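You operate a simulated robot arm through the tools that you are given. There is no shell and no other tool. Be economical: measure what you need, move in short steps, check, and stop when the job is done.

Carry out the task below with a simulated robot arm. There is one attempt and no reset: what you move stays moved.

JOB
Swap the motor marked WORN for the test card's size; lock the ring.
Fine: it sits in the motor fixture; stand it upright in the grey tray. Set down upright: motor.

The check looks at the end state, three seconds after you hand in, the way a careful person would. Anything else that was tipped, shoved, dropped, spilled or broken makes it a failure.

ROBOT AND FRAMES
A 6-joint arm with a two-finger parallel gripper, fixed in place. Base frame: the origin is at the foot of the arm, x ahead of it, y to its left, z up; the work surface is at about z = 780. Readings come in mm, rad, newtons and seconds.
With the tool pointing down near the work surface it reaches from about 240 to 640 mm from the base axis. Its first joint turns from -1.152 to 1.152 rad. Payload 2.7 kg.
The tool frame sits at the grasp point between the pads (the TCP): z along the fingers, y along the line on which they close. The tips reach 23 mm beyond it. Largest opening 94 mm; finger width 38, thickness 10; the body of the gripper, 54 by 96 mm, starts 39 mm behind the TCP.
Orientation is that of the tool frame in the base frame, as [roll, pitch, yaw] about the fixed x, y, z axes, in that order (R = Rz(yaw) Ry(pitch) Rx(roll)). With the fingers straight down and closing along the base's y, the tool's x points along the base's -x, its y along +y and its z along -z.

CONTROLS
- The arm moves only by the tool send_rows. Its argument "plan" is a list of rows, each an object of numbers (a shift or turn left out is 0, a gripper value left out holds the last): "dx", "dy", "dz": the shift along the tool's x, y, z in units of 30 mm (1.0 is 30 mm); "ax", "ay", "az": the turn, a rotation vector about the tool's x, y, z in units of 4 degrees (1.0 is 4 degrees); "claw": the closure, from 0 (fully open) to 1 (shut). In form: [{"dx": .., "dy": .., "dz": .., "ax": .., "ay": .., "az": .., "claw": ..}, ...]. A call has 1 to 10 rows; each row shifts and turns the commanded pose from where the row before left it, along the tool's axes as they then stand. A call with a number of a shift or a turn outside -1 to 1 is refused whole. Each row takes 0.2 s and may step no farther than 50 mm and 0.15 rad from the row before; otherwise, or with a gripper value out of range, the whole call is refused. A pose out of reach is approached as far as the arm can. The call stops where the force on the tool passes 40 N (or 10 N more than at its start, if that is more) or the arm is blocked; 0.2 s more then pass. Each finger travels about 45 mm/s and halts on what it meets, pressing with about 35 N; the grip force reading is that of the motor and also rises with nothing between the fingers. The clock runs only during rows and for 0.2 s after the last one: add rows that do not move to give the fingers time. It gives the time, the measured TCP pose, the force on the tool (base axes), the opening and the grip force at its end, in the units of the frame above (readings bear some noise), with the torque about the TCP (base axes, N m) and any sound that the robot's microphone picked up.
- Cameras (640 x 400 px; columns grow to the right, rows downward): "scene" is fixed at [39.9, -418.6, 1385.5]; the picture's right is [0.95, -0.30, 0.00], its down [-0.17, -0.53, -0.83] and it looks along [0.25, 0.80, -0.55] (base axes); focal length 312 px, centre (320, 200). "wrist" rides on the gripper at [87, 16, -74] in the tool frame; the picture's right is [-0.18, 0.98, 0.00], its down [-0.58, -0.11, -0.81] and it looks along [-0.79, -0.15, 0.59] (tool axes); focal length 243 px, centre (320, 200). There is no depth. A picture from a camera that has moved, and an enlarged one, comes with that camera's place and axes in the base frame and with its lens. The place of the scene camera against the robot may be out by one fixed shift of up to 25 mm in any direction.
- get_image(camera): a new picture of that camera. It takes no simulated time.
- zoom(camera, box): a new picture of the part [left, top, right, bottom] of that camera's present view, enlarged. It takes no simulated time.
- job_done(): hands the job in; it is judged then, once.

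Go step by step. Nothing tells you positions but the pictures and the camera data: compare them with the known pose of the tool, close in by small moves and look again before you grip or let go. The budget is 120 turns and 64 pictures, counting those below and the enlarged ones. Unless the task says otherwise, let go and move clear before handing in, and close with one line.

The tools are called after "Request:" as name(argument=value, ...) on one line, values as JSON. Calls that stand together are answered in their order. send_rows: Moves the arm, as the interface text tells. Its arguments: {"type":"object","properties":{"plan":{"type":"array","items":{"type":"object","properties":{"dx":{"type":"number"},"dy":{"type":"number"},"dz":{"type":"number"},"ax":{"type":"number"},"ay":{"type":"number"},"az":{"type":"number"},"claw":{"type":"number"}}}}},"required":["plan"]} The other tools are called the same way: get_image (camera) takes a picture; zoom (camera, box) takes an enlarged picture of a part of a camera's view; job_done () hands the job in.

At the start:

```text
time: 0.0
tcp_pos: [385.1, 171.3, 1115.5]
tool_rot: [3.139, 0.001, 3.141]
wrist_force: [-0.5, 0.1, -0.8]
torque: [-0.05, -0.04, -0.01]
opening: 94.3
grasp_force: 0.1
```

scene: 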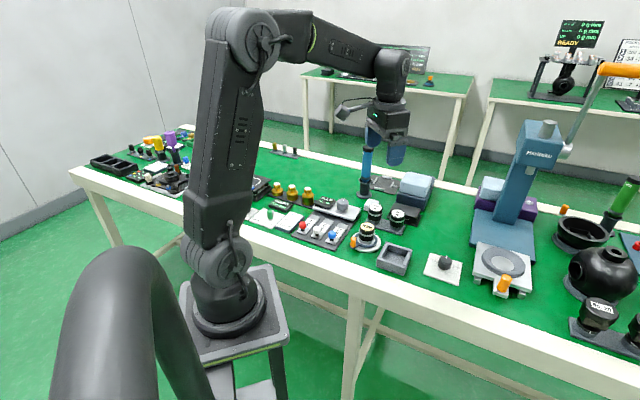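
wrist: 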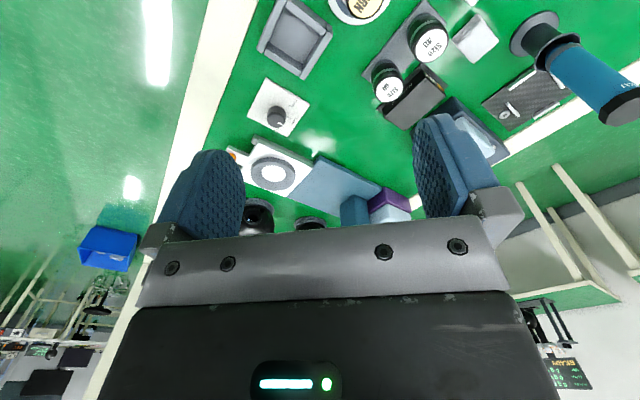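

I see a bench with a motor fixture, two spare motors, a grey tray and a test card. I'll look closer first.

Request:
zoom(camera="scene", box=[320, 160, 480, 280])

Request:
zoom(camera="wrist", box=[220, 0, 560, 210])

Request:
zoom(camera="scene", box=[220, 150, 400, 270])

```text
3.33 times, centred on (400, 220) of scene
camera zoom: at [39.9, -418.6, 1385.5], right [0.95, -0.3, 0.0], down [-0.17, -0.53, -0.83], along [0.25, 0.8, -0.55], focal length 1041 px, centre (53, 133)
```

zoom: 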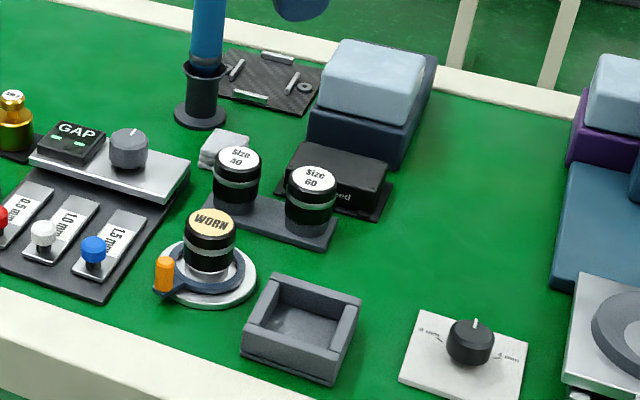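

```text
1.88 times, centred on (390, 105) of wrist
camera zoom: at [298.3, 186.9, 1189.6], right [0.18, 0.98, 0.0], down [0.58, -0.11, 0.81], along [0.79, -0.15, -0.59], focal length 457 px, centre (188, 379)
```

zoom: 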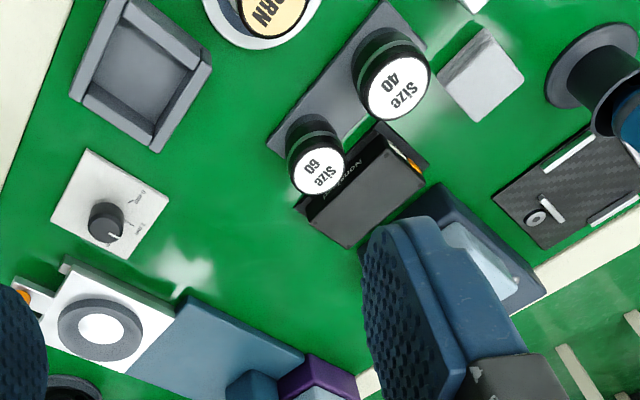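

```text
3.33 times, centred on (310, 210) of scene
camera zoom: at [39.9, -418.6, 1385.5], right [0.95, -0.3, 0.0], down [-0.17, -0.53, -0.83], along [0.25, 0.8, -0.55], focal length 1041 px, centre (353, 167)
```

zoom: 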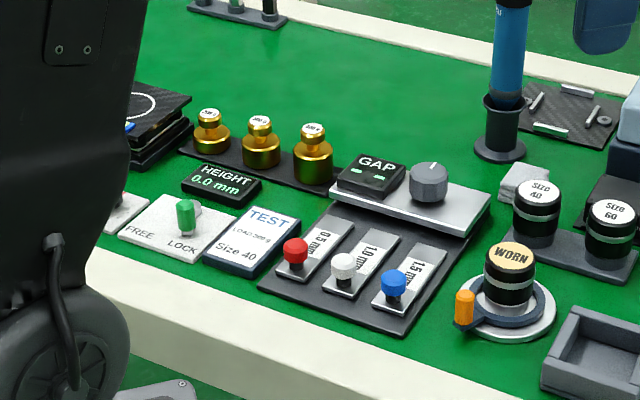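

The test card looks like Size 40. I'll read it and the ring's lever closely.

Request:
zoom(camera="scene", box=[270, 205, 310, 230])

Request:
zoom(camera="scene", box=[340, 205, 420, 255])

```text
16.00 times, centred on (290, 218) of scene
camera zoom: at [39.9, -418.6, 1385.5], right [0.95, -0.3, 0.0], down [-0.17, -0.53, -0.83], along [0.25, 0.8, -0.55], focal length 4996 px, centre (800, -80)
```

zoom: 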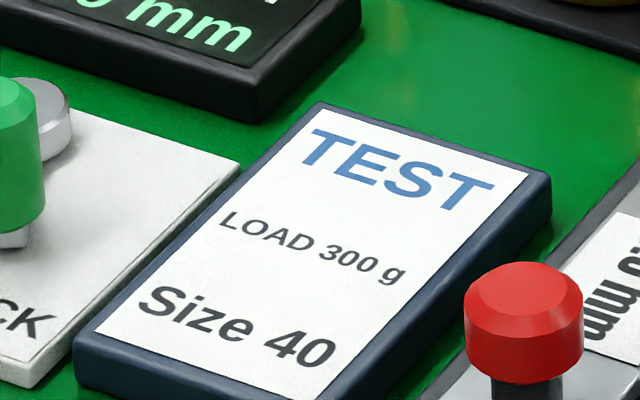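

```text
8.00 times, centred on (380, 230) of scene
camera zoom: at [39.9, -418.6, 1385.5], right [0.95, -0.3, 0.0], down [-0.17, -0.53, -0.83], along [0.25, 0.8, -0.55], focal length 2498 px, centre (-160, -40)
```

zoom: 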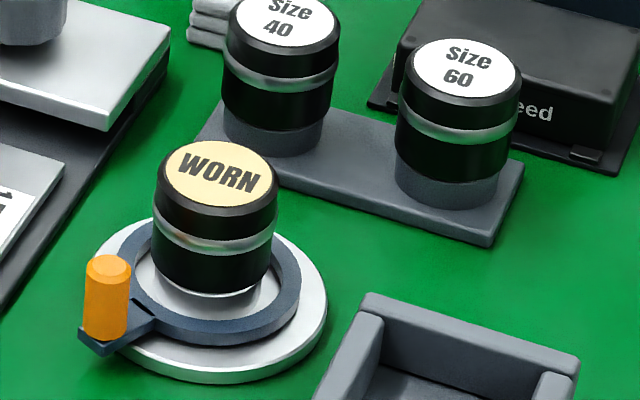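

The card calls for Size 40. The WORN motor is around (395, 215). I'll back off and come down for a better wrist view of the fixture.

Request:
send_rows(plan=[{"dx": 0.57, "dy": 0.19, "dz": 0.77}, {"dx": 0.57, "dy": 0.19, "dz": 0.77}, {"dx": 0.57, "dy": 0.19, "dz": 0.77}, {"dx": 0.57, "dy": 0.19, "dz": 0.77}, {"dx": 0.57, "dy": 0.19, "dz": 0.77}, {}])

Request:
get_image(camera="wrist")

```text
time: 1.4
tcp_pos: [300.3, 201.2, 997.8]
tool_rot: [3.141, 0.001, -3.141]
wrist_force: [-0.1, -0.1, -0.2]
torque: [0.01, -0.02, -0.01]
opening: 94.0
grasp_force: 0.1
```

```text
56 pictures are left
camera wrist: at [214.2, 216.8, 1072.3], right [0.18, 0.98, 0.0], down [0.58, -0.11, 0.81], along [0.79, -0.15, -0.59], focal length 243 px, centre (320, 200)
```

wrist: 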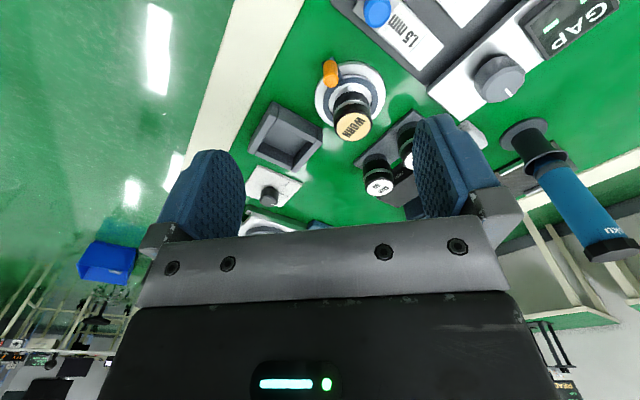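

Request:
zoom(camera="wrist", box=[290, 40, 418, 150])

Request:
zoom(camera="wrist", box=[240, 80, 440, 205])

```text
3.64 times, centred on (354, 95) of wrist
camera zoom: at [214.2, 216.8, 1072.3], right [0.18, 0.98, 0.0], down [0.58, -0.11, 0.81], along [0.79, -0.15, -0.59], focal length 882 px, centre (196, 582)
```

zoom: 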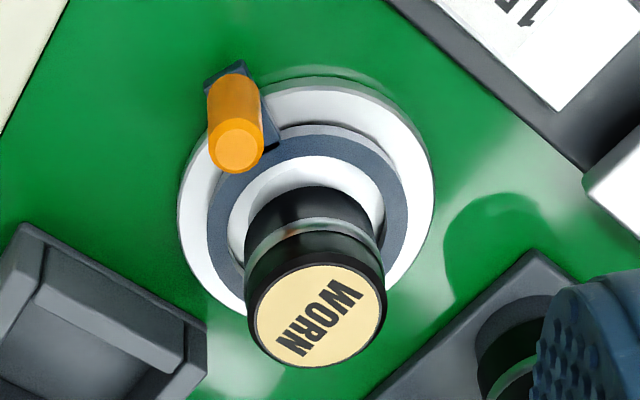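

```text
3.20 times, centred on (340, 142) of wrist
camera zoom: at [214.2, 216.8, 1072.3], right [0.18, 0.98, 0.0], down [0.58, -0.11, 0.81], along [0.79, -0.15, -0.59], focal length 776 px, centre (256, 384)
```

zoom: 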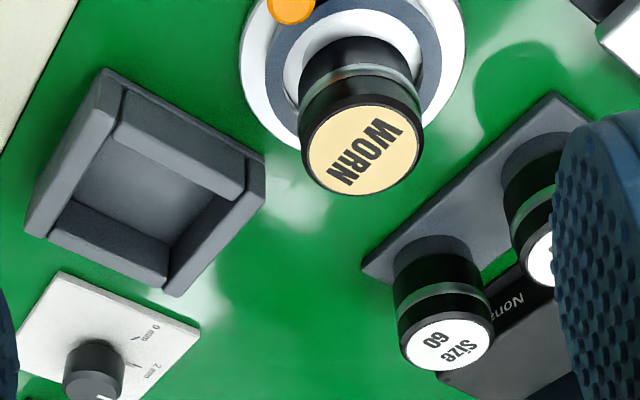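

Request:
zoom(camera="wrist", box=[322, 52, 386, 92])

Request:
zoom(camera="scene", box=[346, 215, 386, 255])

```text
10.00 times, centred on (354, 72) of wrist
camera zoom: at [214.2, 216.8, 1072.3], right [0.18, 0.98, 0.0], down [0.58, -0.11, 0.81], along [0.79, -0.15, -0.59], focal length 2426 px, centre (-20, 1480)
```

zoom: 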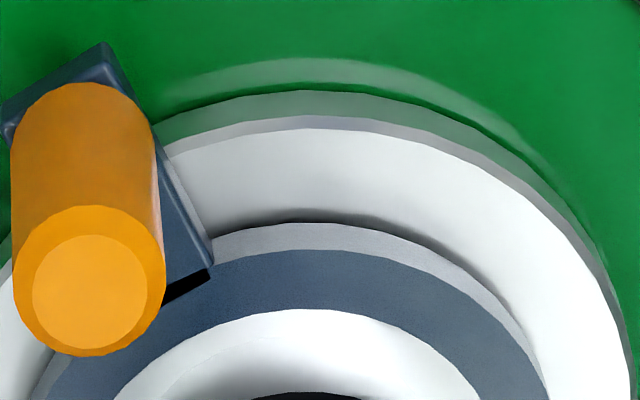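

```text
10.00 times, centred on (366, 235) of scene
camera zoom: at [39.9, -418.6, 1385.5], right [0.95, -0.3, 0.0], down [-0.17, -0.53, -0.83], along [0.25, 0.8, -0.55], focal length 3123 px, centre (-140, -150)
```

zoom: 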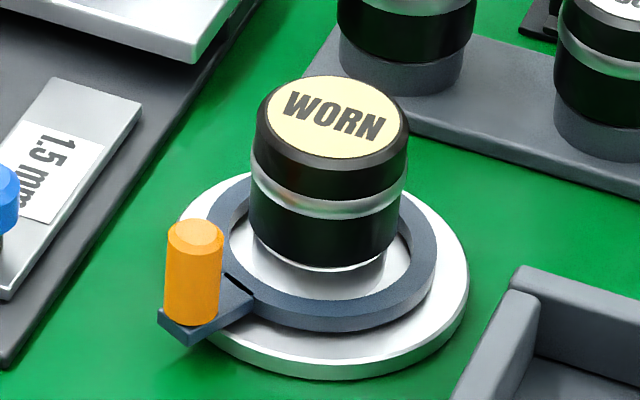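

The ring has no visible marks yet. I'll move over the WORN motor for a close measurement.

Request:
send_rows(plan=[{"dx": -0.75, "dy": 0.15, "dz": 0.65}, {"dx": -0.75, "dy": 0.15, "dz": 0.65}, {"dx": -0.75, "dy": 0.15, "dz": 0.65}, {"dx": -0.75, "dy": 0.15, "dz": 0.65}, {}])

Request:
get_image(camera="wrist")

Request:
get_image(camera="scene")

```text
time: 2.6
tcp_pos: [390.4, 216.3, 923.2]
tool_rot: [3.141, 0.005, -3.141]
wrist_force: [-0.3, 0.2, 0.3]
torque: [-0.01, 0.03, 0.03]
opening: 93.8
grasp_force: 0.0
```

```text
51 pictures are left
camera wrist: at [304.2, 233.0, 998.2], right [0.18, 0.98, 0.0], down [0.58, -0.11, 0.81], along [0.79, -0.15, -0.59], focal length 243 px, centre (320, 200)
```

wrist: 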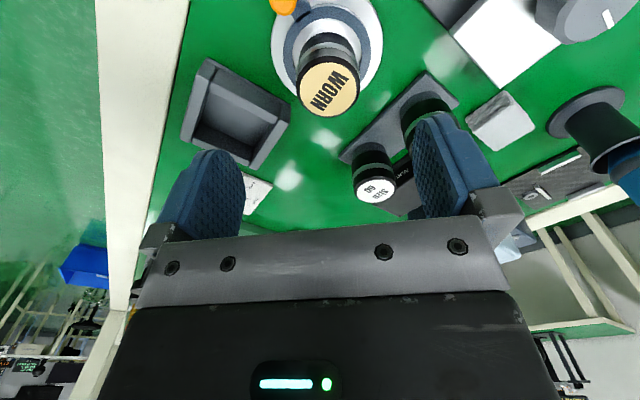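

```text
50 pictures are left
```

scene: 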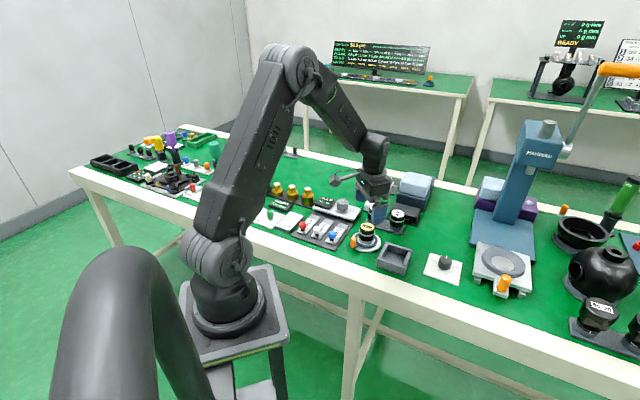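

Motor top triangulates to about (392, 221, 840). I'll centre on it, descend and look before closing.

Request:
send_rows(plan=[{"dx": -0.05, "dy": 0.17}, {"dz": 0.8}, {"dz": 0.8}, {"dz": 0.8}, {"dz": 0.77}, {}])

Request:
get_image(camera="wrist")

Request:
zoom(camera="scene", box=[330, 180, 430, 260])

```text
time: 4.0
tcp_pos: [392.4, 223.0, 828.1]
tool_rot: [3.139, 0.004, -3.141]
wrist_force: [0.3, 0.2, 0.5]
torque: [-0.02, 0.04, -0.04]
opening: 93.9
grasp_force: 0.0
```

```text
49 pictures are left
camera wrist: at [305.5, 238.1, 902.3], right [0.18, 0.98, 0.0], down [0.58, -0.11, 0.81], along [0.79, -0.15, -0.59], focal length 243 px, centre (320, 200)
```

wrist: 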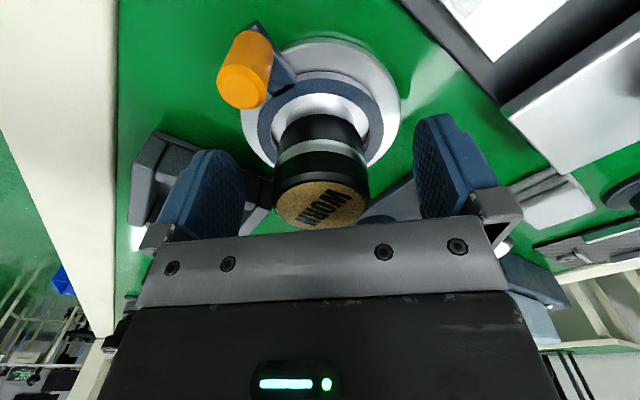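

```text
5.00 times, centred on (380, 220) of scene
camera zoom: at [39.9, -418.6, 1385.5], right [0.95, -0.3, 0.0], down [-0.17, -0.53, -0.83], along [0.25, 0.8, -0.55], focal length 1561 px, centre (20, 100)
```

zoom: 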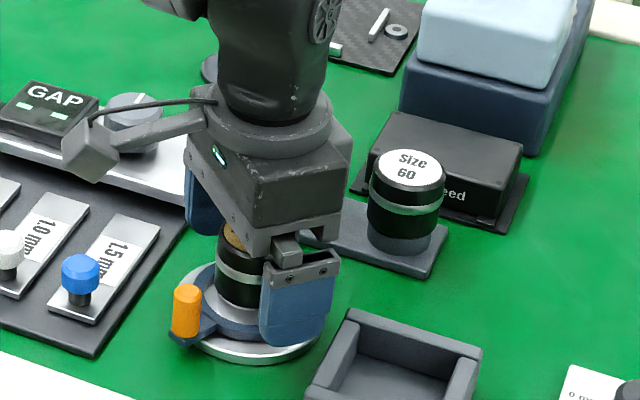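

Well centred. Closing the gripper.

Request:
send_rows(plan=[{"claw": 1}, {}, {}, {}, {}])

```text
time: 5.2
tcp_pos: [390.9, 223.2, 828.2]
tool_rot: [3.141, 0.004, -3.141]
wrist_force: [1.1, 3.3, 0.0]
torque: [-0.38, -0.03, 0.0]
opening: 43.2
grasp_force: 35.0
```

Gripped at 43 mm. Gentle lift to test if it is locked.

Request:
send_rows(plan=[{"dz": -0.1}, {"dz": -0.1}, {}])

Request:
get_image(camera="wrist")

```text
time: 6.0
tcp_pos: [391.1, 222.5, 831.7]
tool_rot: [-3.141, -0.001, 3.141]
wrist_force: [1.7, 9.3, -27.1]
torque: [0.48, 0.04, 0.02]
opening: 43.4
grasp_force: 35.1
```

```text
47 pictures are left
camera wrist: at [304.7, 238.4, 906.7], right [0.18, 0.98, 0.0], down [0.58, -0.11, 0.81], along [0.79, -0.15, -0.59], focal length 243 px, centre (320, 200)
```

wrist: 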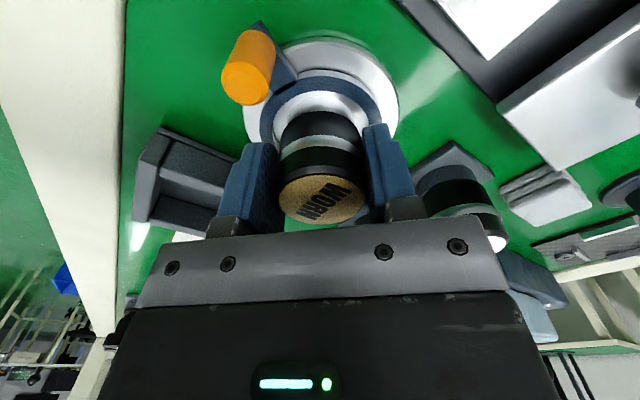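

The motor is held down (27 N), so the ring is currently locked and must be freed first; its present lever position (about 202° from the fixture centre) is the locked position. I'll set back down, release and rise.

Request:
send_rows(plan=[{"dz": 0.2}, {}, {"claw": 0}, {}, {}, {}, {"dz": -0.8}, {"dz": -0.8}, {"dz": -0.8}])

Request:
get_image(camera="wrist")

```text
time: 8.0
tcp_pos: [390.5, 222.5, 900.1]
tool_rot: [3.141, 0.001, 3.141]
wrist_force: [0.2, -0.1, -0.1]
torque: [0.04, 0.02, 0.01]
opening: 94.1
grasp_force: 0.1
```

```text
46 pictures are left
camera wrist: at [305.3, 238.2, 974.3], right [0.18, 0.98, 0.0], down [0.58, -0.11, 0.81], along [0.79, -0.15, -0.59], focal length 243 px, centre (320, 200)
```

wrist: 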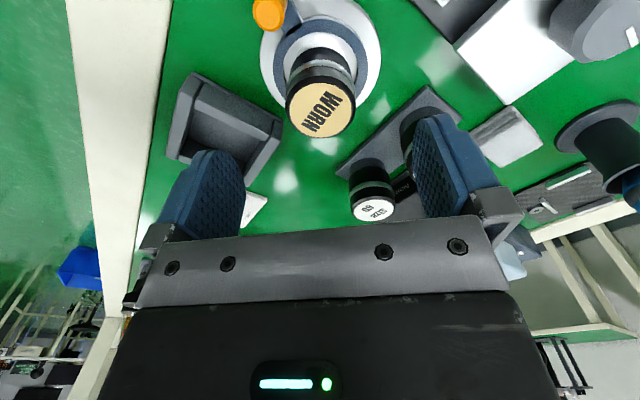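

Request:
send_rows(plan=[{"dx": 0.76, "dy": -0.315, "claw": 0.5}, {"dx": 0.76, "dy": -0.315}, {"az": -0.912}, {"az": -0.912}, {"az": -0.912}, {"az": -0.912}, {"az": -0.912}, {"az": -0.912}, {"dz": 0.7}, {}])

Request:
get_image(camera="wrist")

```text
time: 10.2
tcp_pos: [345.5, 203.0, 877.5]
tool_rot: [3.141, 0.003, -2.756]
wrist_force: [-0.9, -0.2, -0.2]
torque: [0.0, 0.02, -0.03]
opening: 47.2
grasp_force: 0.0
```

```text
45 pictures are left
camera wrist: at [259.7, 185.7, 952.0], right [-0.2, 0.98, 0.0], down [0.58, 0.12, 0.81], along [0.79, 0.16, -0.59], focal length 243 px, centre (320, 200)
```

wrist: 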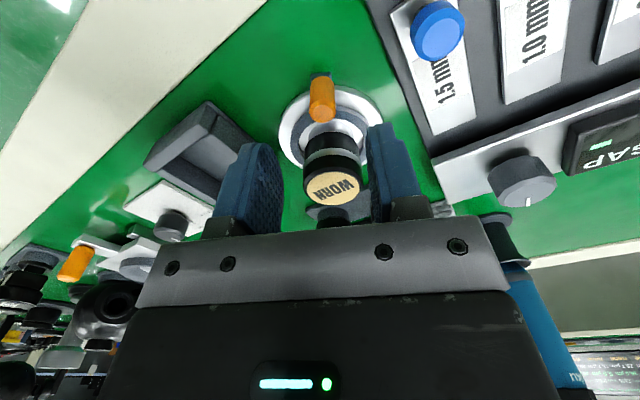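

Handle is directly under the TCP. Descend around it.

Request:
send_rows(plan=[{"dz": 0.6}, {"dz": 0.6}, {"dz": 0.6}, {}])

Request:
get_image(camera="wrist")

Request:
zoom(camera="scene", box=[320, 190, 420, 270])

```text
time: 11.2
tcp_pos: [342.9, 206.9, 823.5]
tool_rot: [-3.142, 0.001, -2.758]
wrist_force: [0.1, -0.4, -0.6]
torque: [-0.06, 0.01, -0.01]
opening: 47.0
grasp_force: 0.0
```

```text
44 pictures are left
camera wrist: at [257.3, 189.1, 897.9], right [-0.2, 0.98, 0.0], down [0.58, 0.12, 0.81], along [0.79, 0.16, -0.59], focal length 243 px, centre (320, 200)
```

wrist: 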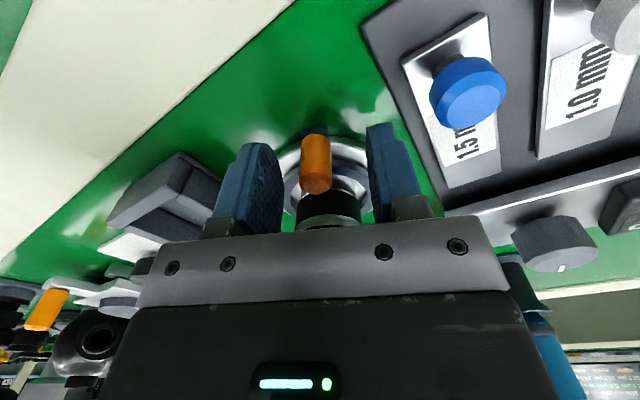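

```text
5.00 times, centred on (370, 230) of scene
camera zoom: at [39.9, -418.6, 1385.5], right [0.95, -0.3, 0.0], down [-0.17, -0.53, -0.83], along [0.25, 0.8, -0.55], focal length 1561 px, centre (70, 50)
```

zoom: 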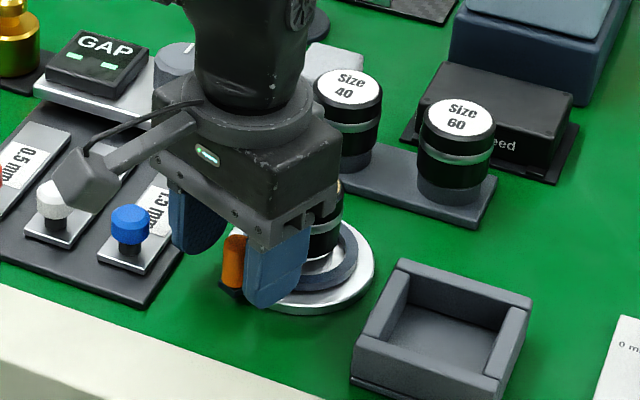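

Request:
send_rows(plan=[{"claw": 1}, {}, {}, {}])

```text
time: 12.2
tcp_pos: [343.4, 204.2, 823.4]
tool_rot: [-3.141, 0.003, -2.761]
wrist_force: [10.8, -18.9, -0.3]
torque: [0.33, 0.06, -0.15]
opening: 15.2
grasp_force: 45.3
```

Force shows the lever is pressed toward clockwise by my offset and resists it, so I try counter-clockwise along the arc.

Request:
send_rows(plan=[{"dy": -0.116, "dx": -0.004, "az": -1}, {"dy": -0.116, "dx": -0.004, "az": -1}, {}])

```text
time: 13.0
tcp_pos: [346.5, 200.2, 823.7]
tool_rot: [3.141, -0.001, -2.617]
wrist_force: [-14.2, -1.5, 10.8]
torque: [0.42, 0.26, 0.22]
opening: 15.4
grasp_force: 45.2
```

Request:
send_rows(plan=[{"dy": -0.116, "dx": -0.004, "az": -1}, {"dy": -0.116, "dx": -0.004, "az": -1}, {}])

Request:
zoom(camera="scene", box=[320, 190, 420, 270])

```text
time: 13.8
tcp_pos: [351.2, 192.0, 824.0]
tool_rot: [-3.141, 0.0, -2.479]
wrist_force: [-10.7, -7.2, 7.3]
torque: [0.12, 0.67, 0.07]
opening: 15.3
grasp_force: 45.0
```

```text
5.00 times, centred on (370, 230) of scene
camera zoom: at [39.6, -418.8, 1385.4], right [0.95, -0.3, 0.0], down [-0.17, -0.53, -0.83], along [0.25, 0.8, -0.55], focal length 1561 px, centre (70, 50)
```

zoom: 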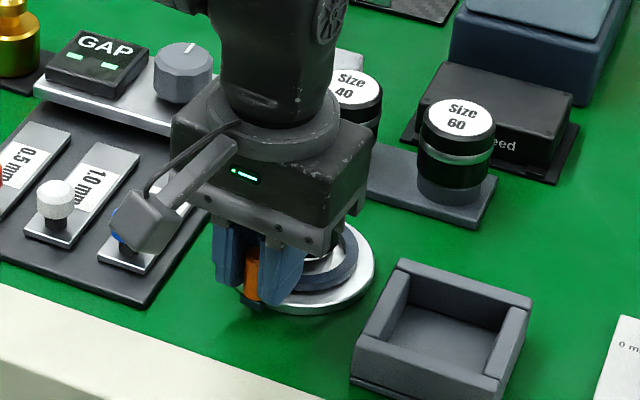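

The ring turns freely this way. Continue along the arc, watching force.

Request:
send_rows(plan=[{"dy": -0.116, "dx": 0.03, "az": -1}, {"dy": -0.116, "dx": 0.01, "az": -1}, {"dy": -0.116, "dx": -0.004, "az": -1}, {}])

```text
time: 14.8
tcp_pos: [358.4, 185.4, 822.6]
tool_rot: [-3.14, 0.002, -2.269]
wrist_force: [-5.8, -3.9, 0.5]
torque: [0.62, 0.22, 0.1]
opening: 15.2
grasp_force: 45.7
```

Request:
send_rows(plan=[{"dy": -0.116, "dx": -0.004, "az": -1}, {"dy": -0.116, "dx": -0.004, "az": -1}, {"dy": -0.116, "dx": -0.004, "az": -1}, {}])

```text
time: 15.8
tcp_pos: [366.9, 177.2, 823.0]
tool_rot: [-3.14, 0.004, -2.058]
wrist_force: [-4.9, 0.1, -3.6]
torque: [0.8, 0.26, 0.18]
opening: 15.3
grasp_force: 44.9
```

Request:
send_rows(plan=[{"dy": -0.116, "dx": -0.004, "az": -1}, {"dy": -0.116, "dx": -0.004, "az": -1}, {}])

Request:
zoom(camera="scene", box=[330, 190, 430, 270])

```text
time: 16.6
tcp_pos: [372.7, 175.9, 823.3]
tool_rot: [-3.141, 0.003, -1.919]
wrist_force: [2.0, 7.0, -25.9]
torque: [0.97, 0.21, 0.01]
opening: 15.3
grasp_force: 45.1
```

```text
5.00 times, centred on (380, 230) of scene
camera zoom: at [40.3, -418.3, 1385.6], right [0.95, -0.3, 0.0], down [-0.17, -0.53, -0.83], along [0.25, 0.8, -0.55], focal length 1561 px, centre (20, 50)
```

zoom: 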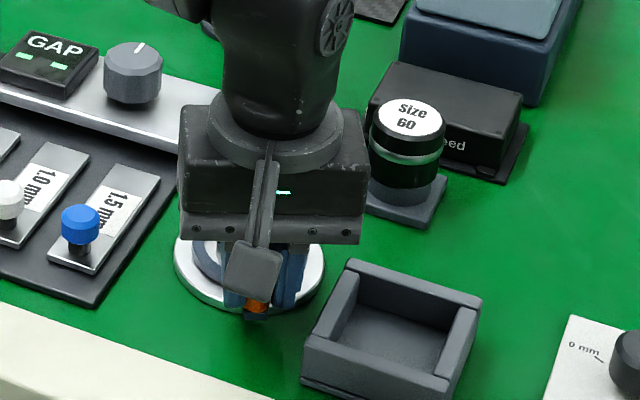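

Turned ~46–48°. I release the handle to relieve the vertical load and check.

Request:
send_rows(plan=[{"claw": 0.5}, {}, {}, {}])

Request:
get_image(camera="wrist")

```text
time: 17.6
tcp_pos: [374.1, 174.5, 823.8]
tool_rot: [-3.141, 0.002, -1.921]
wrist_force: [-0.7, 2.8, 2.1]
torque: [-0.03, -0.04, 0.02]
opening: 46.6
grasp_force: 0.1
```

```text
40 pictures are left
camera wrist: at [329.4, 98.4, 899.1], right [-0.86, 0.51, 0.0], down [0.3, 0.51, 0.81], along [0.41, 0.69, -0.59], focal length 243 px, centre (320, 200)
```

wrist: 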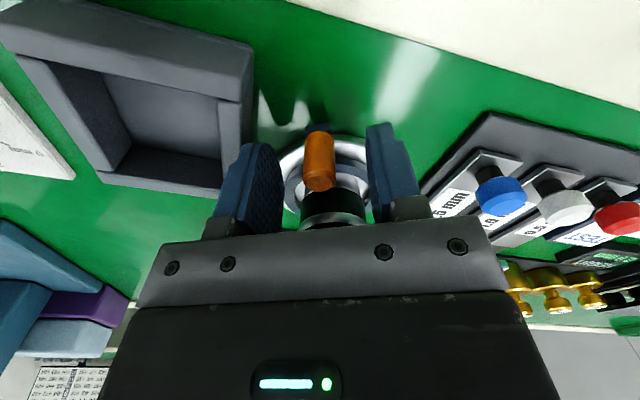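

Handle now sits around 248°. Rise, move over the motor with partial opening, descend and regrip.

Request:
send_rows(plan=[{"dz": -0.9, "claw": 0.25}, {"dz": -0.9}, {"dz": -0.8}, {"dx": -0.83}, {"dx": -0.83}, {}])

Request:
get_image(camera="wrist")

```text
time: 19.0
tcp_pos: [389.7, 219.9, 902.4]
tool_rot: [-3.139, 0.001, -1.921]
wrist_force: [0.7, 0.4, 0.0]
torque: [0.02, -0.02, 0.02]
opening: 70.5
grasp_force: 0.1
```

```text
39 pictures are left
camera wrist: at [345.9, 143.8, 977.3], right [-0.86, 0.51, 0.0], down [0.3, 0.51, 0.81], along [0.41, 0.69, -0.59], focal length 243 px, centre (320, 200)
```

wrist: 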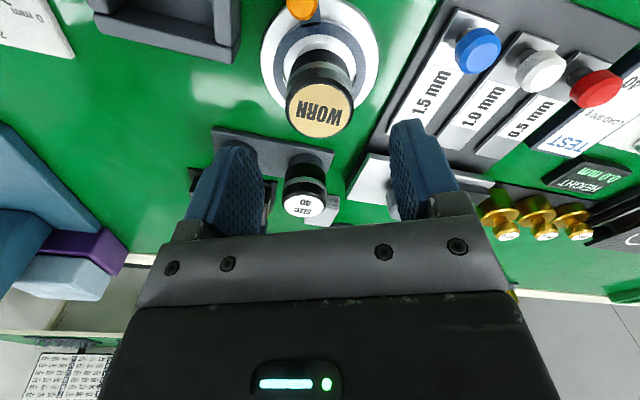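

Centred. Descend, grip, and do a small pull test.

Request:
send_rows(plan=[{"dz": 0.82}, {"dz": 0.82}, {"dz": 0.83}, {"claw": 1}, {}, {}, {}, {"dz": -0.1}, {"dz": -0.1}, {}])

```text
time: 21.2
tcp_pos: [391.0, 220.5, 835.4]
tool_rot: [-3.14, 0.002, -1.922]
wrist_force: [5.0, 0.1, -2.7]
torque: [0.04, -0.16, -0.05]
opening: 43.4
grasp_force: 34.6
```

It's free now (only its ~2.7 N weight). Lift it out.

Request:
send_rows(plan=[{"dz": -0.5}, {"dz": -0.8}, {"dz": -0.8}, {}])

Request:
get_image(camera="wrist")

Request:
zoom(camera="scene", box=[330, 180, 430, 270])

```text
time: 22.2
tcp_pos: [389.5, 221.4, 898.6]
tool_rot: [-3.14, 0.002, -1.922]
wrist_force: [-0.7, -0.1, -2.0]
torque: [0.0, 0.02, -0.02]
opening: 43.5
grasp_force: 35.0
```

```text
38 pictures are left
camera wrist: at [344.6, 145.4, 972.6], right [-0.86, 0.51, 0.0], down [0.3, 0.51, 0.81], along [0.41, 0.69, -0.59], focal length 243 px, centre (320, 200)
```

wrist: 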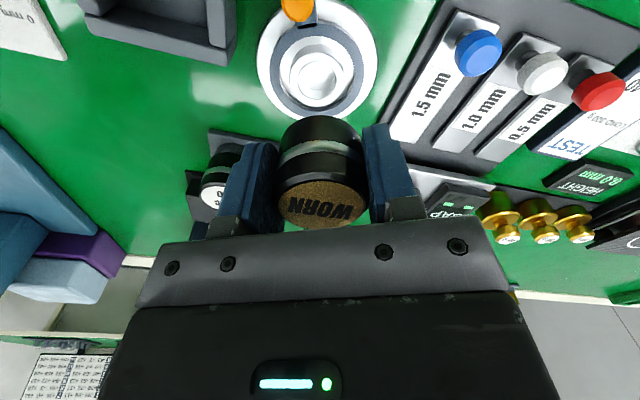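

```text
4.44 times, centred on (380, 225) of scene
camera zoom: at [39.9, -418.6, 1385.5], right [0.95, -0.3, 0.0], down [-0.17, -0.53, -0.83], along [0.25, 0.8, -0.55], focal length 1388 px, centre (53, 89)
```

zoom: 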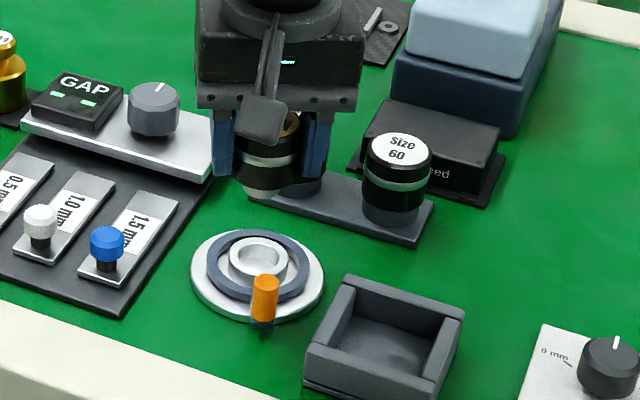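

Request:
zoom(camera="wrist", box=[250, 0, 390, 120])

Request:
zoom(camera="scene", box=[350, 195, 410, 255])

```text
3.33 times, centred on (320, 60) of wrist
camera zoom: at [344.6, 145.4, 972.6], right [-0.86, 0.51, 0.0], down [0.3, 0.51, 0.81], along [0.41, 0.69, -0.59], focal length 809 px, centre (320, 667)
```

zoom: 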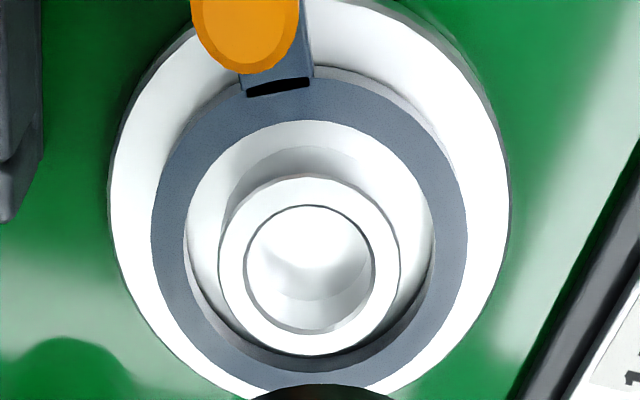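

```text
6.67 times, centred on (380, 225) of scene
camera zoom: at [39.9, -418.6, 1385.5], right [0.95, -0.3, 0.0], down [-0.17, -0.53, -0.83], along [0.25, 0.8, -0.55], focal length 2082 px, centre (-80, 33)
```

zoom: 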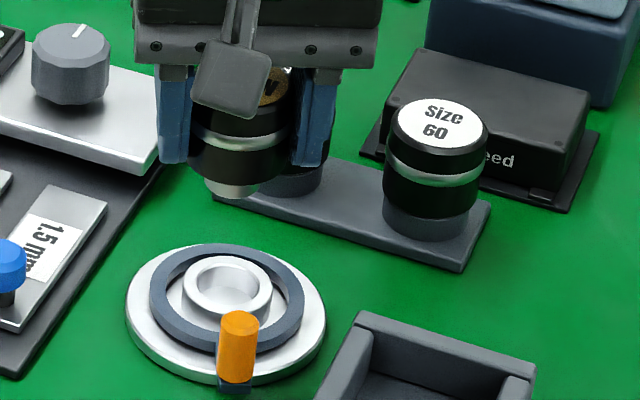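

The fixture has a plain round socket at about (392, 221.5). Now carry the WORN motor above the grey tray, aligned with its walls.

Request:
send_rows(plan=[{"dz": -0.7, "az": 1}, {"az": 1}, {"az": 1}, {"az": 1}, {"az": 1}, {"dx": 0.415, "dy": -0.78}, {"dx": 0.415, "dy": -0.78}, {"dx": 0.415, "dy": -0.78}, {"dx": 0.415, "dy": -0.78}, {}])

Request:
get_image(camera="wrist")

Request:
zoom(camera="scene", box=[350, 200, 450, 280])

```text
time: 24.4
tcp_pos: [431.6, 122.6, 920.0]
tool_rot: [-3.139, 0.002, -2.269]
wrist_force: [0.6, 0.0, -1.5]
torque: [0.0, -0.01, 0.03]
opening: 43.2
grasp_force: 35.1
```

```text
34 pictures are left
camera wrist: at [364.2, 66.3, 994.4], right [-0.63, 0.77, 0.0], down [0.46, 0.37, 0.81], along [0.62, 0.51, -0.59], focal length 243 px, centre (320, 200)
```

wrist: 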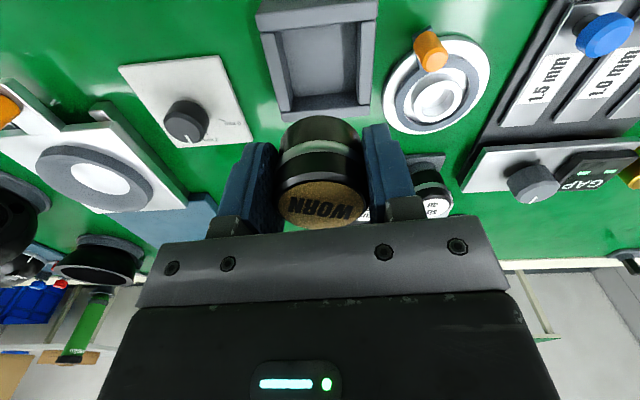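

```text
5.00 times, centred on (400, 240) of scene
camera zoom: at [39.9, -418.6, 1385.5], right [0.95, -0.3, 0.0], down [-0.17, -0.53, -0.83], along [0.25, 0.8, -0.55], focal length 1561 px, centre (-80, 0)
```

zoom: 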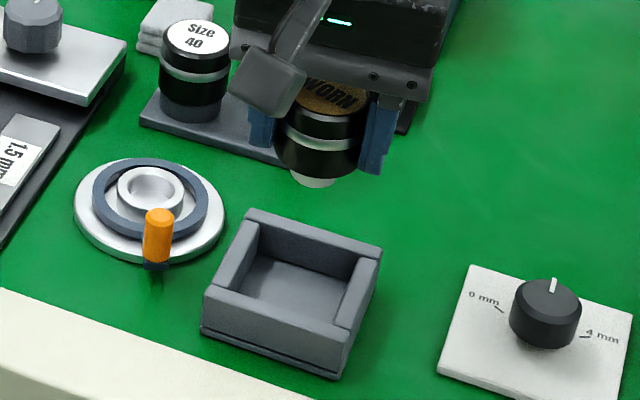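

Request:
zoom(camera="wrist", box=[230, 0, 410, 120])

```text
3.33 times, centred on (320, 60) of wrist
camera zoom: at [364.2, 66.3, 994.4], right [-0.63, 0.77, 0.0], down [0.46, 0.37, 0.81], along [0.62, 0.51, -0.59], focal length 809 px, centre (320, 667)
```

zoom: 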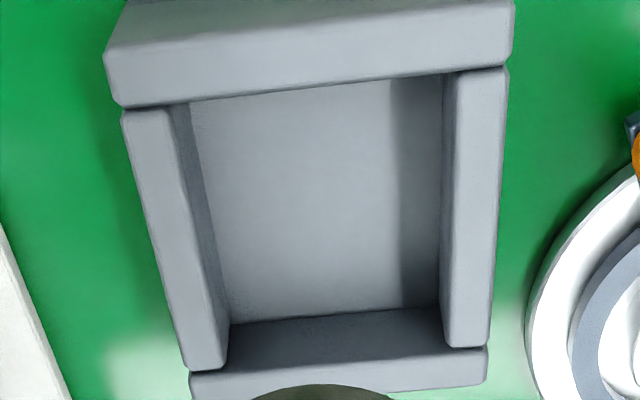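

Tray centre ≈ (433, 125), interior ~58 mm. Adjust 2 mm and lower.

Request:
send_rows(plan=[{"dx": -0.08}, {"dz": 0.8}, {"dz": 0.8}, {"dz": 0.8}, {}])

Request:
zoom(camera="scene", box=[350, 200, 450, 280])

Request:
get_image(camera="wrist")

```text
time: 25.6
tcp_pos: [431.6, 124.9, 845.6]
tool_rot: [-3.141, 0.001, -2.271]
wrist_force: [0.6, -0.4, -1.5]
torque: [0.0, 0.02, -0.01]
opening: 43.0
grasp_force: 35.1
```

```text
5.00 times, centred on (400, 240) of scene
camera zoom: at [39.9, -418.6, 1385.5], right [0.95, -0.3, 0.0], down [-0.17, -0.53, -0.83], along [0.25, 0.8, -0.55], focal length 1561 px, centre (-80, 0)
```

zoom: 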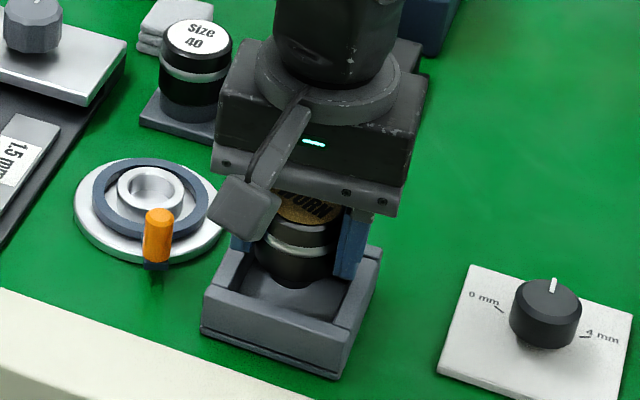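

```text
30 pictures are left
camera wrist: at [363.7, 68.8, 920.6], right [-0.63, 0.77, 0.0], down [0.46, 0.37, 0.81], along [0.63, 0.51, -0.59], focal length 243 px, centre (320, 200)
```

wrist: 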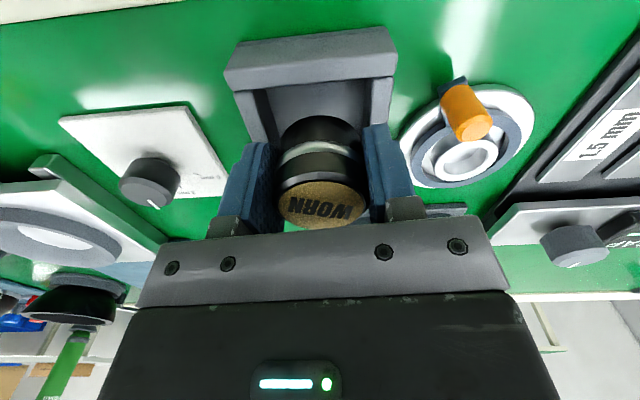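

Request:
zoom(camera="scene", box=[374, 230, 418, 280])

```text
8.00 times, centred on (396, 255) of scene
camera zoom: at [39.9, -418.6, 1385.5], right [0.95, -0.3, 0.0], down [-0.17, -0.53, -0.83], along [0.25, 0.8, -0.55], focal length 2498 px, centre (-288, -240)
```

zoom: 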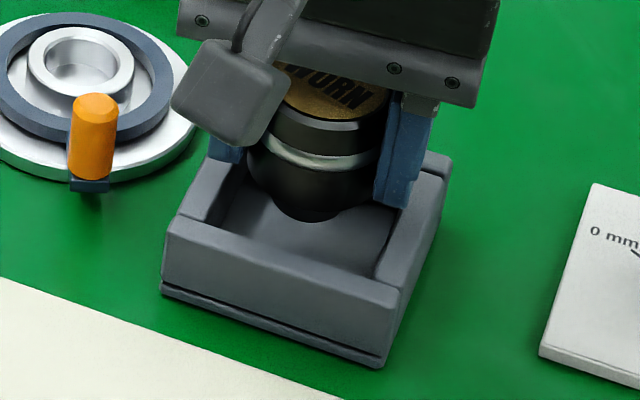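

Position looks centred. Lower slowly to contact.

Request:
send_rows(plan=[{"dz": 0.15}, {"dz": 0.15}, {"dz": 0.07}, {"dz": 0.07}, {}])

```text
time: 26.8
tcp_pos: [430.1, 124.9, 833.2]
tool_rot: [-3.141, 0.004, -2.269]
wrist_force: [-5.9, 1.0, 20.8]
torque: [0.21, 0.8, 0.05]
opening: 43.4
grasp_force: 34.7
```

Contact near the expected height. Check before releasing.

Request:
zoom(camera="scene", box=[374, 230, 418, 280])

Request:
get_image(camera="wrist")

```text
8.00 times, centred on (396, 255) of scene
camera zoom: at [39.5, -418.6, 1385.5], right [0.95, -0.3, 0.0], down [-0.17, -0.53, -0.83], along [0.25, 0.8, -0.55], focal length 2498 px, centre (-288, -240)
```

zoom: 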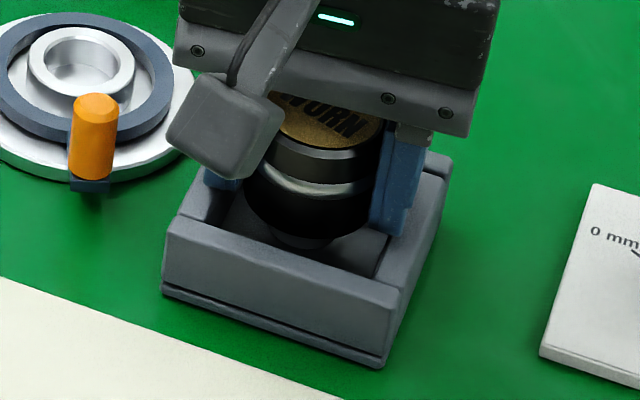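

```text
27 pictures are left
camera wrist: at [363.3, 68.6, 908.4], right [-0.63, 0.77, 0.0], down [0.45, 0.37, 0.81], along [0.63, 0.51, -0.59], focal length 243 px, centre (320, 200)
```

wrist: 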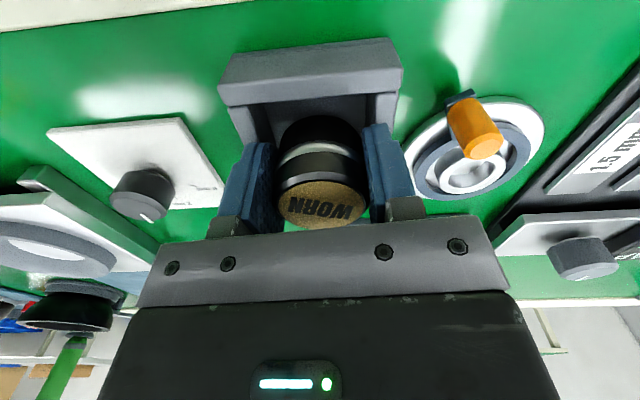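

Request:
zoom(camera="scene", box=[382, 247, 410, 267])

```text
16.00 times, centred on (396, 257) of scene
camera zoom: at [39.5, -418.6, 1385.5], right [0.95, -0.3, 0.0], down [-0.17, -0.53, -0.83], along [0.25, 0.8, -0.55], focal length 4996 px, centre (-896, -712)
```

zoom: 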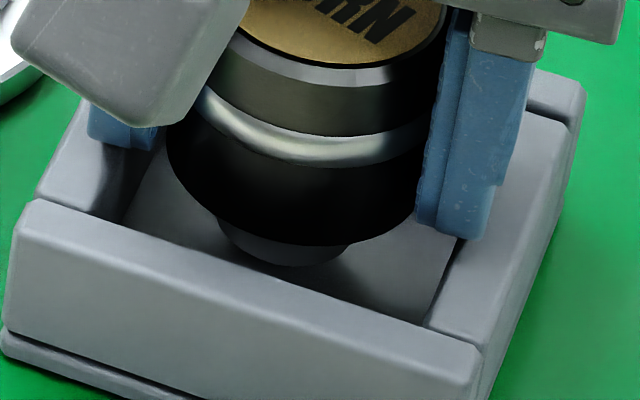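

One finger tip rests on the tray wall and the motor hangs roughly 12 mm above the floor — my grip is too low for this tray. I'll set the motor on clear table at about (505, 165), regrip higher, and come back.

Request:
send_rows(plan=[{"dz": -0.9}, {"dz": -0.9}, {"dx": -0.66, "dy": -0.265}, {"dx": -0.66, "dy": -0.265}, {"dx": -0.66, "dy": -0.265}, {"dx": -0.66, "dy": -0.265}, {}])

Request:
get_image(camera="wrist")

Request:
zoom(camera="scene", box=[350, 170, 478, 250])

```text
time: 28.4
tcp_pos: [505.9, 166.6, 886.5]
tool_rot: [-3.141, 0.001, -2.271]
wrist_force: [0.7, -0.2, -2.4]
torque: [0.02, 0.0, -0.01]
opening: 43.6
grasp_force: 34.9
```

```text
25 pictures are left
camera wrist: at [438.3, 110.1, 962.2], right [-0.63, 0.77, 0.0], down [0.46, 0.37, 0.81], along [0.63, 0.51, -0.59], focal length 243 px, centre (320, 200)
```

wrist: 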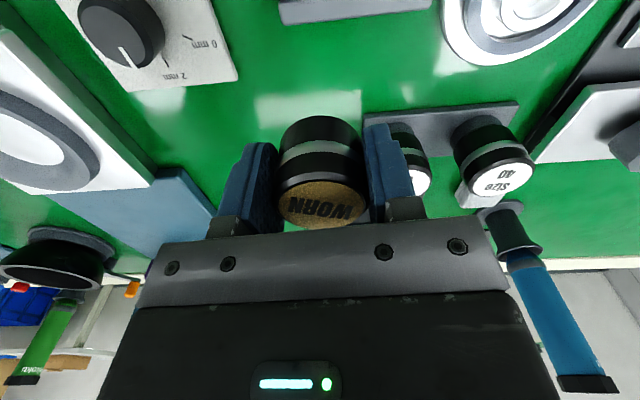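

```text
5.00 times, centred on (414, 210) of scene
camera zoom: at [39.9, -418.6, 1385.5], right [0.95, -0.3, 0.0], down [-0.17, -0.53, -0.83], along [0.25, 0.8, -0.55], focal length 1561 px, centre (-150, 150)
```

zoom: 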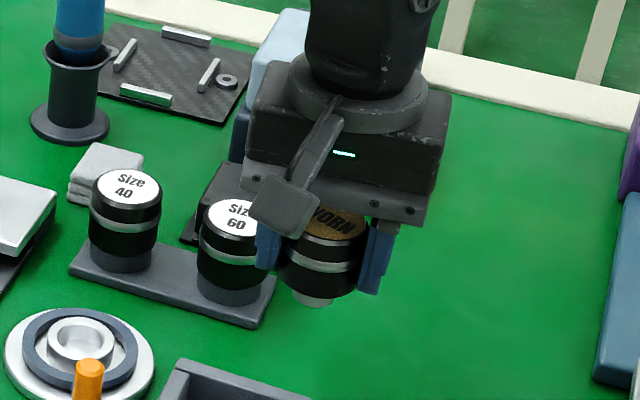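

Clear spot. Lower to the table, slowly at the end.

Request:
send_rows(plan=[{"dz": 0.7}, {"dz": 0.7}, {"dz": 0.5}, {"dz": 0.1}, {"dz": 0.1}, {"dz": 0.07}, {"dz": 0.07}, {"dz": 0.07}])

```text
time: 30.2
tcp_pos: [507.9, 166.7, 819.5]
tool_rot: [-3.138, 0.008, -2.27]
wrist_force: [-9.4, -0.1, 25.8]
torque: [0.28, 0.37, 0.14]
opening: 43.3
grasp_force: 35.3
```

Motor stands on the table (contact at TCP ≈ 819). Release and regrip 15 mm higher.

Request:
send_rows(plan=[{"dz": -0.06}, {"claw": 0.25}, {}, {}, {"dz": -0.25}, {"dz": -0.25}, {}])

Request:
get_image(camera="wrist")

```text
time: 31.8
tcp_pos: [508.9, 165.6, 833.5]
tool_rot: [-3.14, 0.002, -2.27]
wrist_force: [-0.5, -0.3, 0.2]
torque: [-0.01, 0.01, -0.02]
opening: 70.6
grasp_force: 0.0
```

```text
23 pictures are left
camera wrist: at [440.7, 109.2, 908.2], right [-0.63, 0.77, 0.0], down [0.46, 0.37, 0.81], along [0.63, 0.51, -0.59], focal length 243 px, centre (320, 200)
```

wrist: 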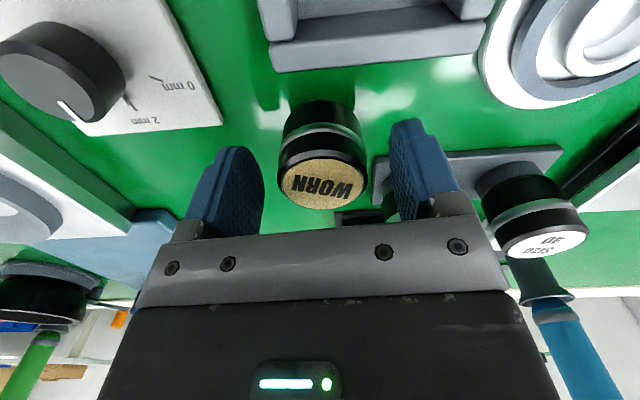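

Request:
send_rows(plan=[{"claw": 1}, {}, {}, {}, {"dz": -0.9}, {"dz": -0.9}, {"dz": -0.3}, {}])

Request:
send_rows(plan=[{"dx": 0.65, "dy": 0.265}, {"dx": 0.65, "dy": 0.265}, {"dx": 0.65, "dy": 0.265}, {"dx": 0.65, "dy": 0.265}, {}])

Request:
get_image(camera="wrist")

```text
time: 33.6
tcp_pos: [507.4, 167.3, 897.8]
tool_rot: [-3.14, 0.002, -2.271]
wrist_force: [-0.1, -0.2, -1.3]
torque: [0.02, 0.02, 0.01]
opening: 43.4
grasp_force: 34.6
```

```text
time: 34.8
tcp_pos: [433.2, 127.0, 894.1]
tool_rot: [-3.139, 0.002, -2.271]
wrist_force: [0.8, -0.1, -2.1]
torque: [0.02, -0.01, -0.01]
opening: 43.0
grasp_force: 35.1
```

```text
22 pictures are left
camera wrist: at [366.0, 70.3, 969.9], right [-0.63, 0.77, 0.0], down [0.46, 0.37, 0.81], along [0.63, 0.51, -0.59], focal length 243 px, centre (320, 200)
```

wrist: 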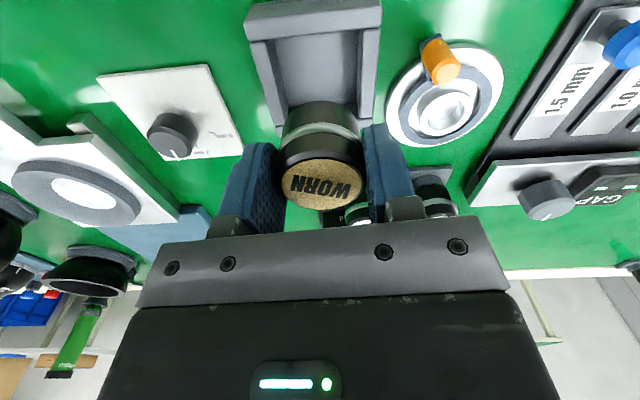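

Over the tray again. Lower slowly.

Request:
send_rows(plan=[{"dz": 0.8}, {"dz": 0.7}, {"dz": 0.1}, {"dz": 0.1}, {"dz": 0.07}, {"dz": 0.07}, {"dz": 0.07}])

```text
time: 36.4
tcp_pos: [433.2, 125.6, 839.3]
tool_rot: [-3.14, 0.004, -2.271]
wrist_force: [0.2, -0.1, -2.3]
torque: [-0.02, 0.02, 0.01]
opening: 43.2
grasp_force: 34.7
```

Request:
send_rows(plan=[{"dz": 0.05}, {"dz": 0.05}, {}])

```text
time: 37.2
tcp_pos: [435.1, 126.8, 838.0]
tool_rot: [-3.138, 0.006, -2.268]
wrist_force: [-5.1, -0.4, 25.5]
torque: [0.28, 0.34, 0.12]
opening: 42.8
grasp_force: 35.5
```

Floor contact at the expected height, same pattern as on the table. Release and rise.

Request:
send_rows(plan=[{"dz": -0.04}, {"claw": 0.3}, {}, {}, {"dz": -0.4}, {"dz": -0.8}, {"dz": -0.8}, {}])

Request:
zoom(camera="scene", box=[340, 180, 440, 270])

Request:
get_image(camera="wrist")

```text
time: 39.0
tcp_pos: [433.9, 126.2, 896.4]
tool_rot: [-3.14, 0.002, -2.271]
wrist_force: [0.1, 0.2, 0.6]
torque: [0.0, -0.05, 0.02]
opening: 65.8
grasp_force: 0.0
```

```text
4.44 times, centred on (390, 225) of scene
camera zoom: at [39.9, -418.6, 1385.5], right [0.95, -0.3, 0.0], down [-0.17, -0.53, -0.83], along [0.25, 0.8, -0.55], focal length 1388 px, centre (9, 89)
```

zoom: 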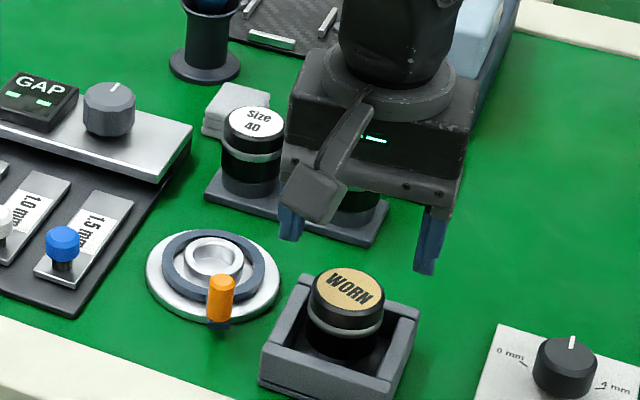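

```text
20 pictures are left
camera wrist: at [366.8, 70.0, 971.2], right [-0.63, 0.77, 0.0], down [0.46, 0.37, 0.81], along [0.63, 0.51, -0.59], focal length 243 px, centre (320, 200)
```

wrist: 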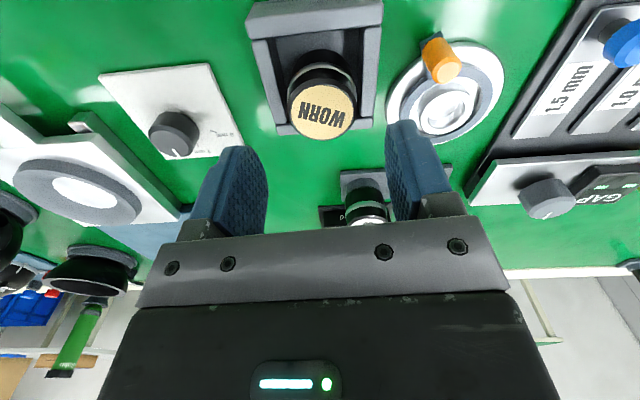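

WORN stands upright in the tray. Next: hover over the Size 40 motor at about (455, 300).

Request:
send_rows(plan=[{"dz": -0.6, "claw": 0.36}, {"dx": -0.817, "dy": 0.527}, {"dx": -0.817, "dy": 0.527}, {"dx": -0.817, "dy": 0.527}, {"dx": -0.817, "dy": 0.527}, {"dx": -0.817, "dy": 0.527}, {"dx": -0.817, "dy": 0.527}, {}])

Request:
get_image(camera="wrist")

```text
time: 40.8
tcp_pos: [452.3, 299.1, 915.5]
tool_rot: [-3.14, 0.002, -2.269]
wrist_force: [-0.6, 0.0, -0.9]
torque: [0.01, 0.0, 0.01]
opening: 60.2
grasp_force: 0.0
```

```text
19 pictures are left
camera wrist: at [384.5, 243.6, 990.2], right [-0.63, 0.77, 0.0], down [0.46, 0.37, 0.81], along [0.62, 0.51, -0.59], focal length 243 px, centre (320, 200)
```

wrist: 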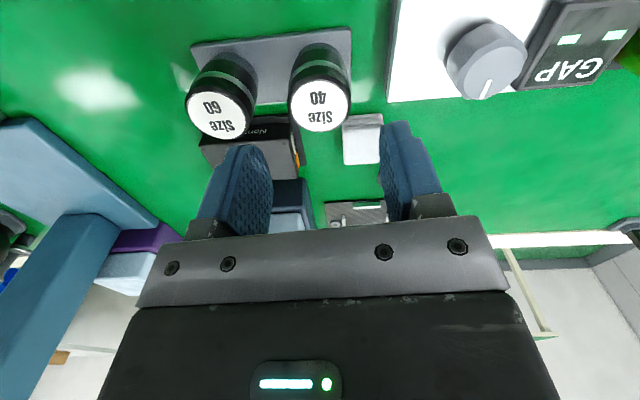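

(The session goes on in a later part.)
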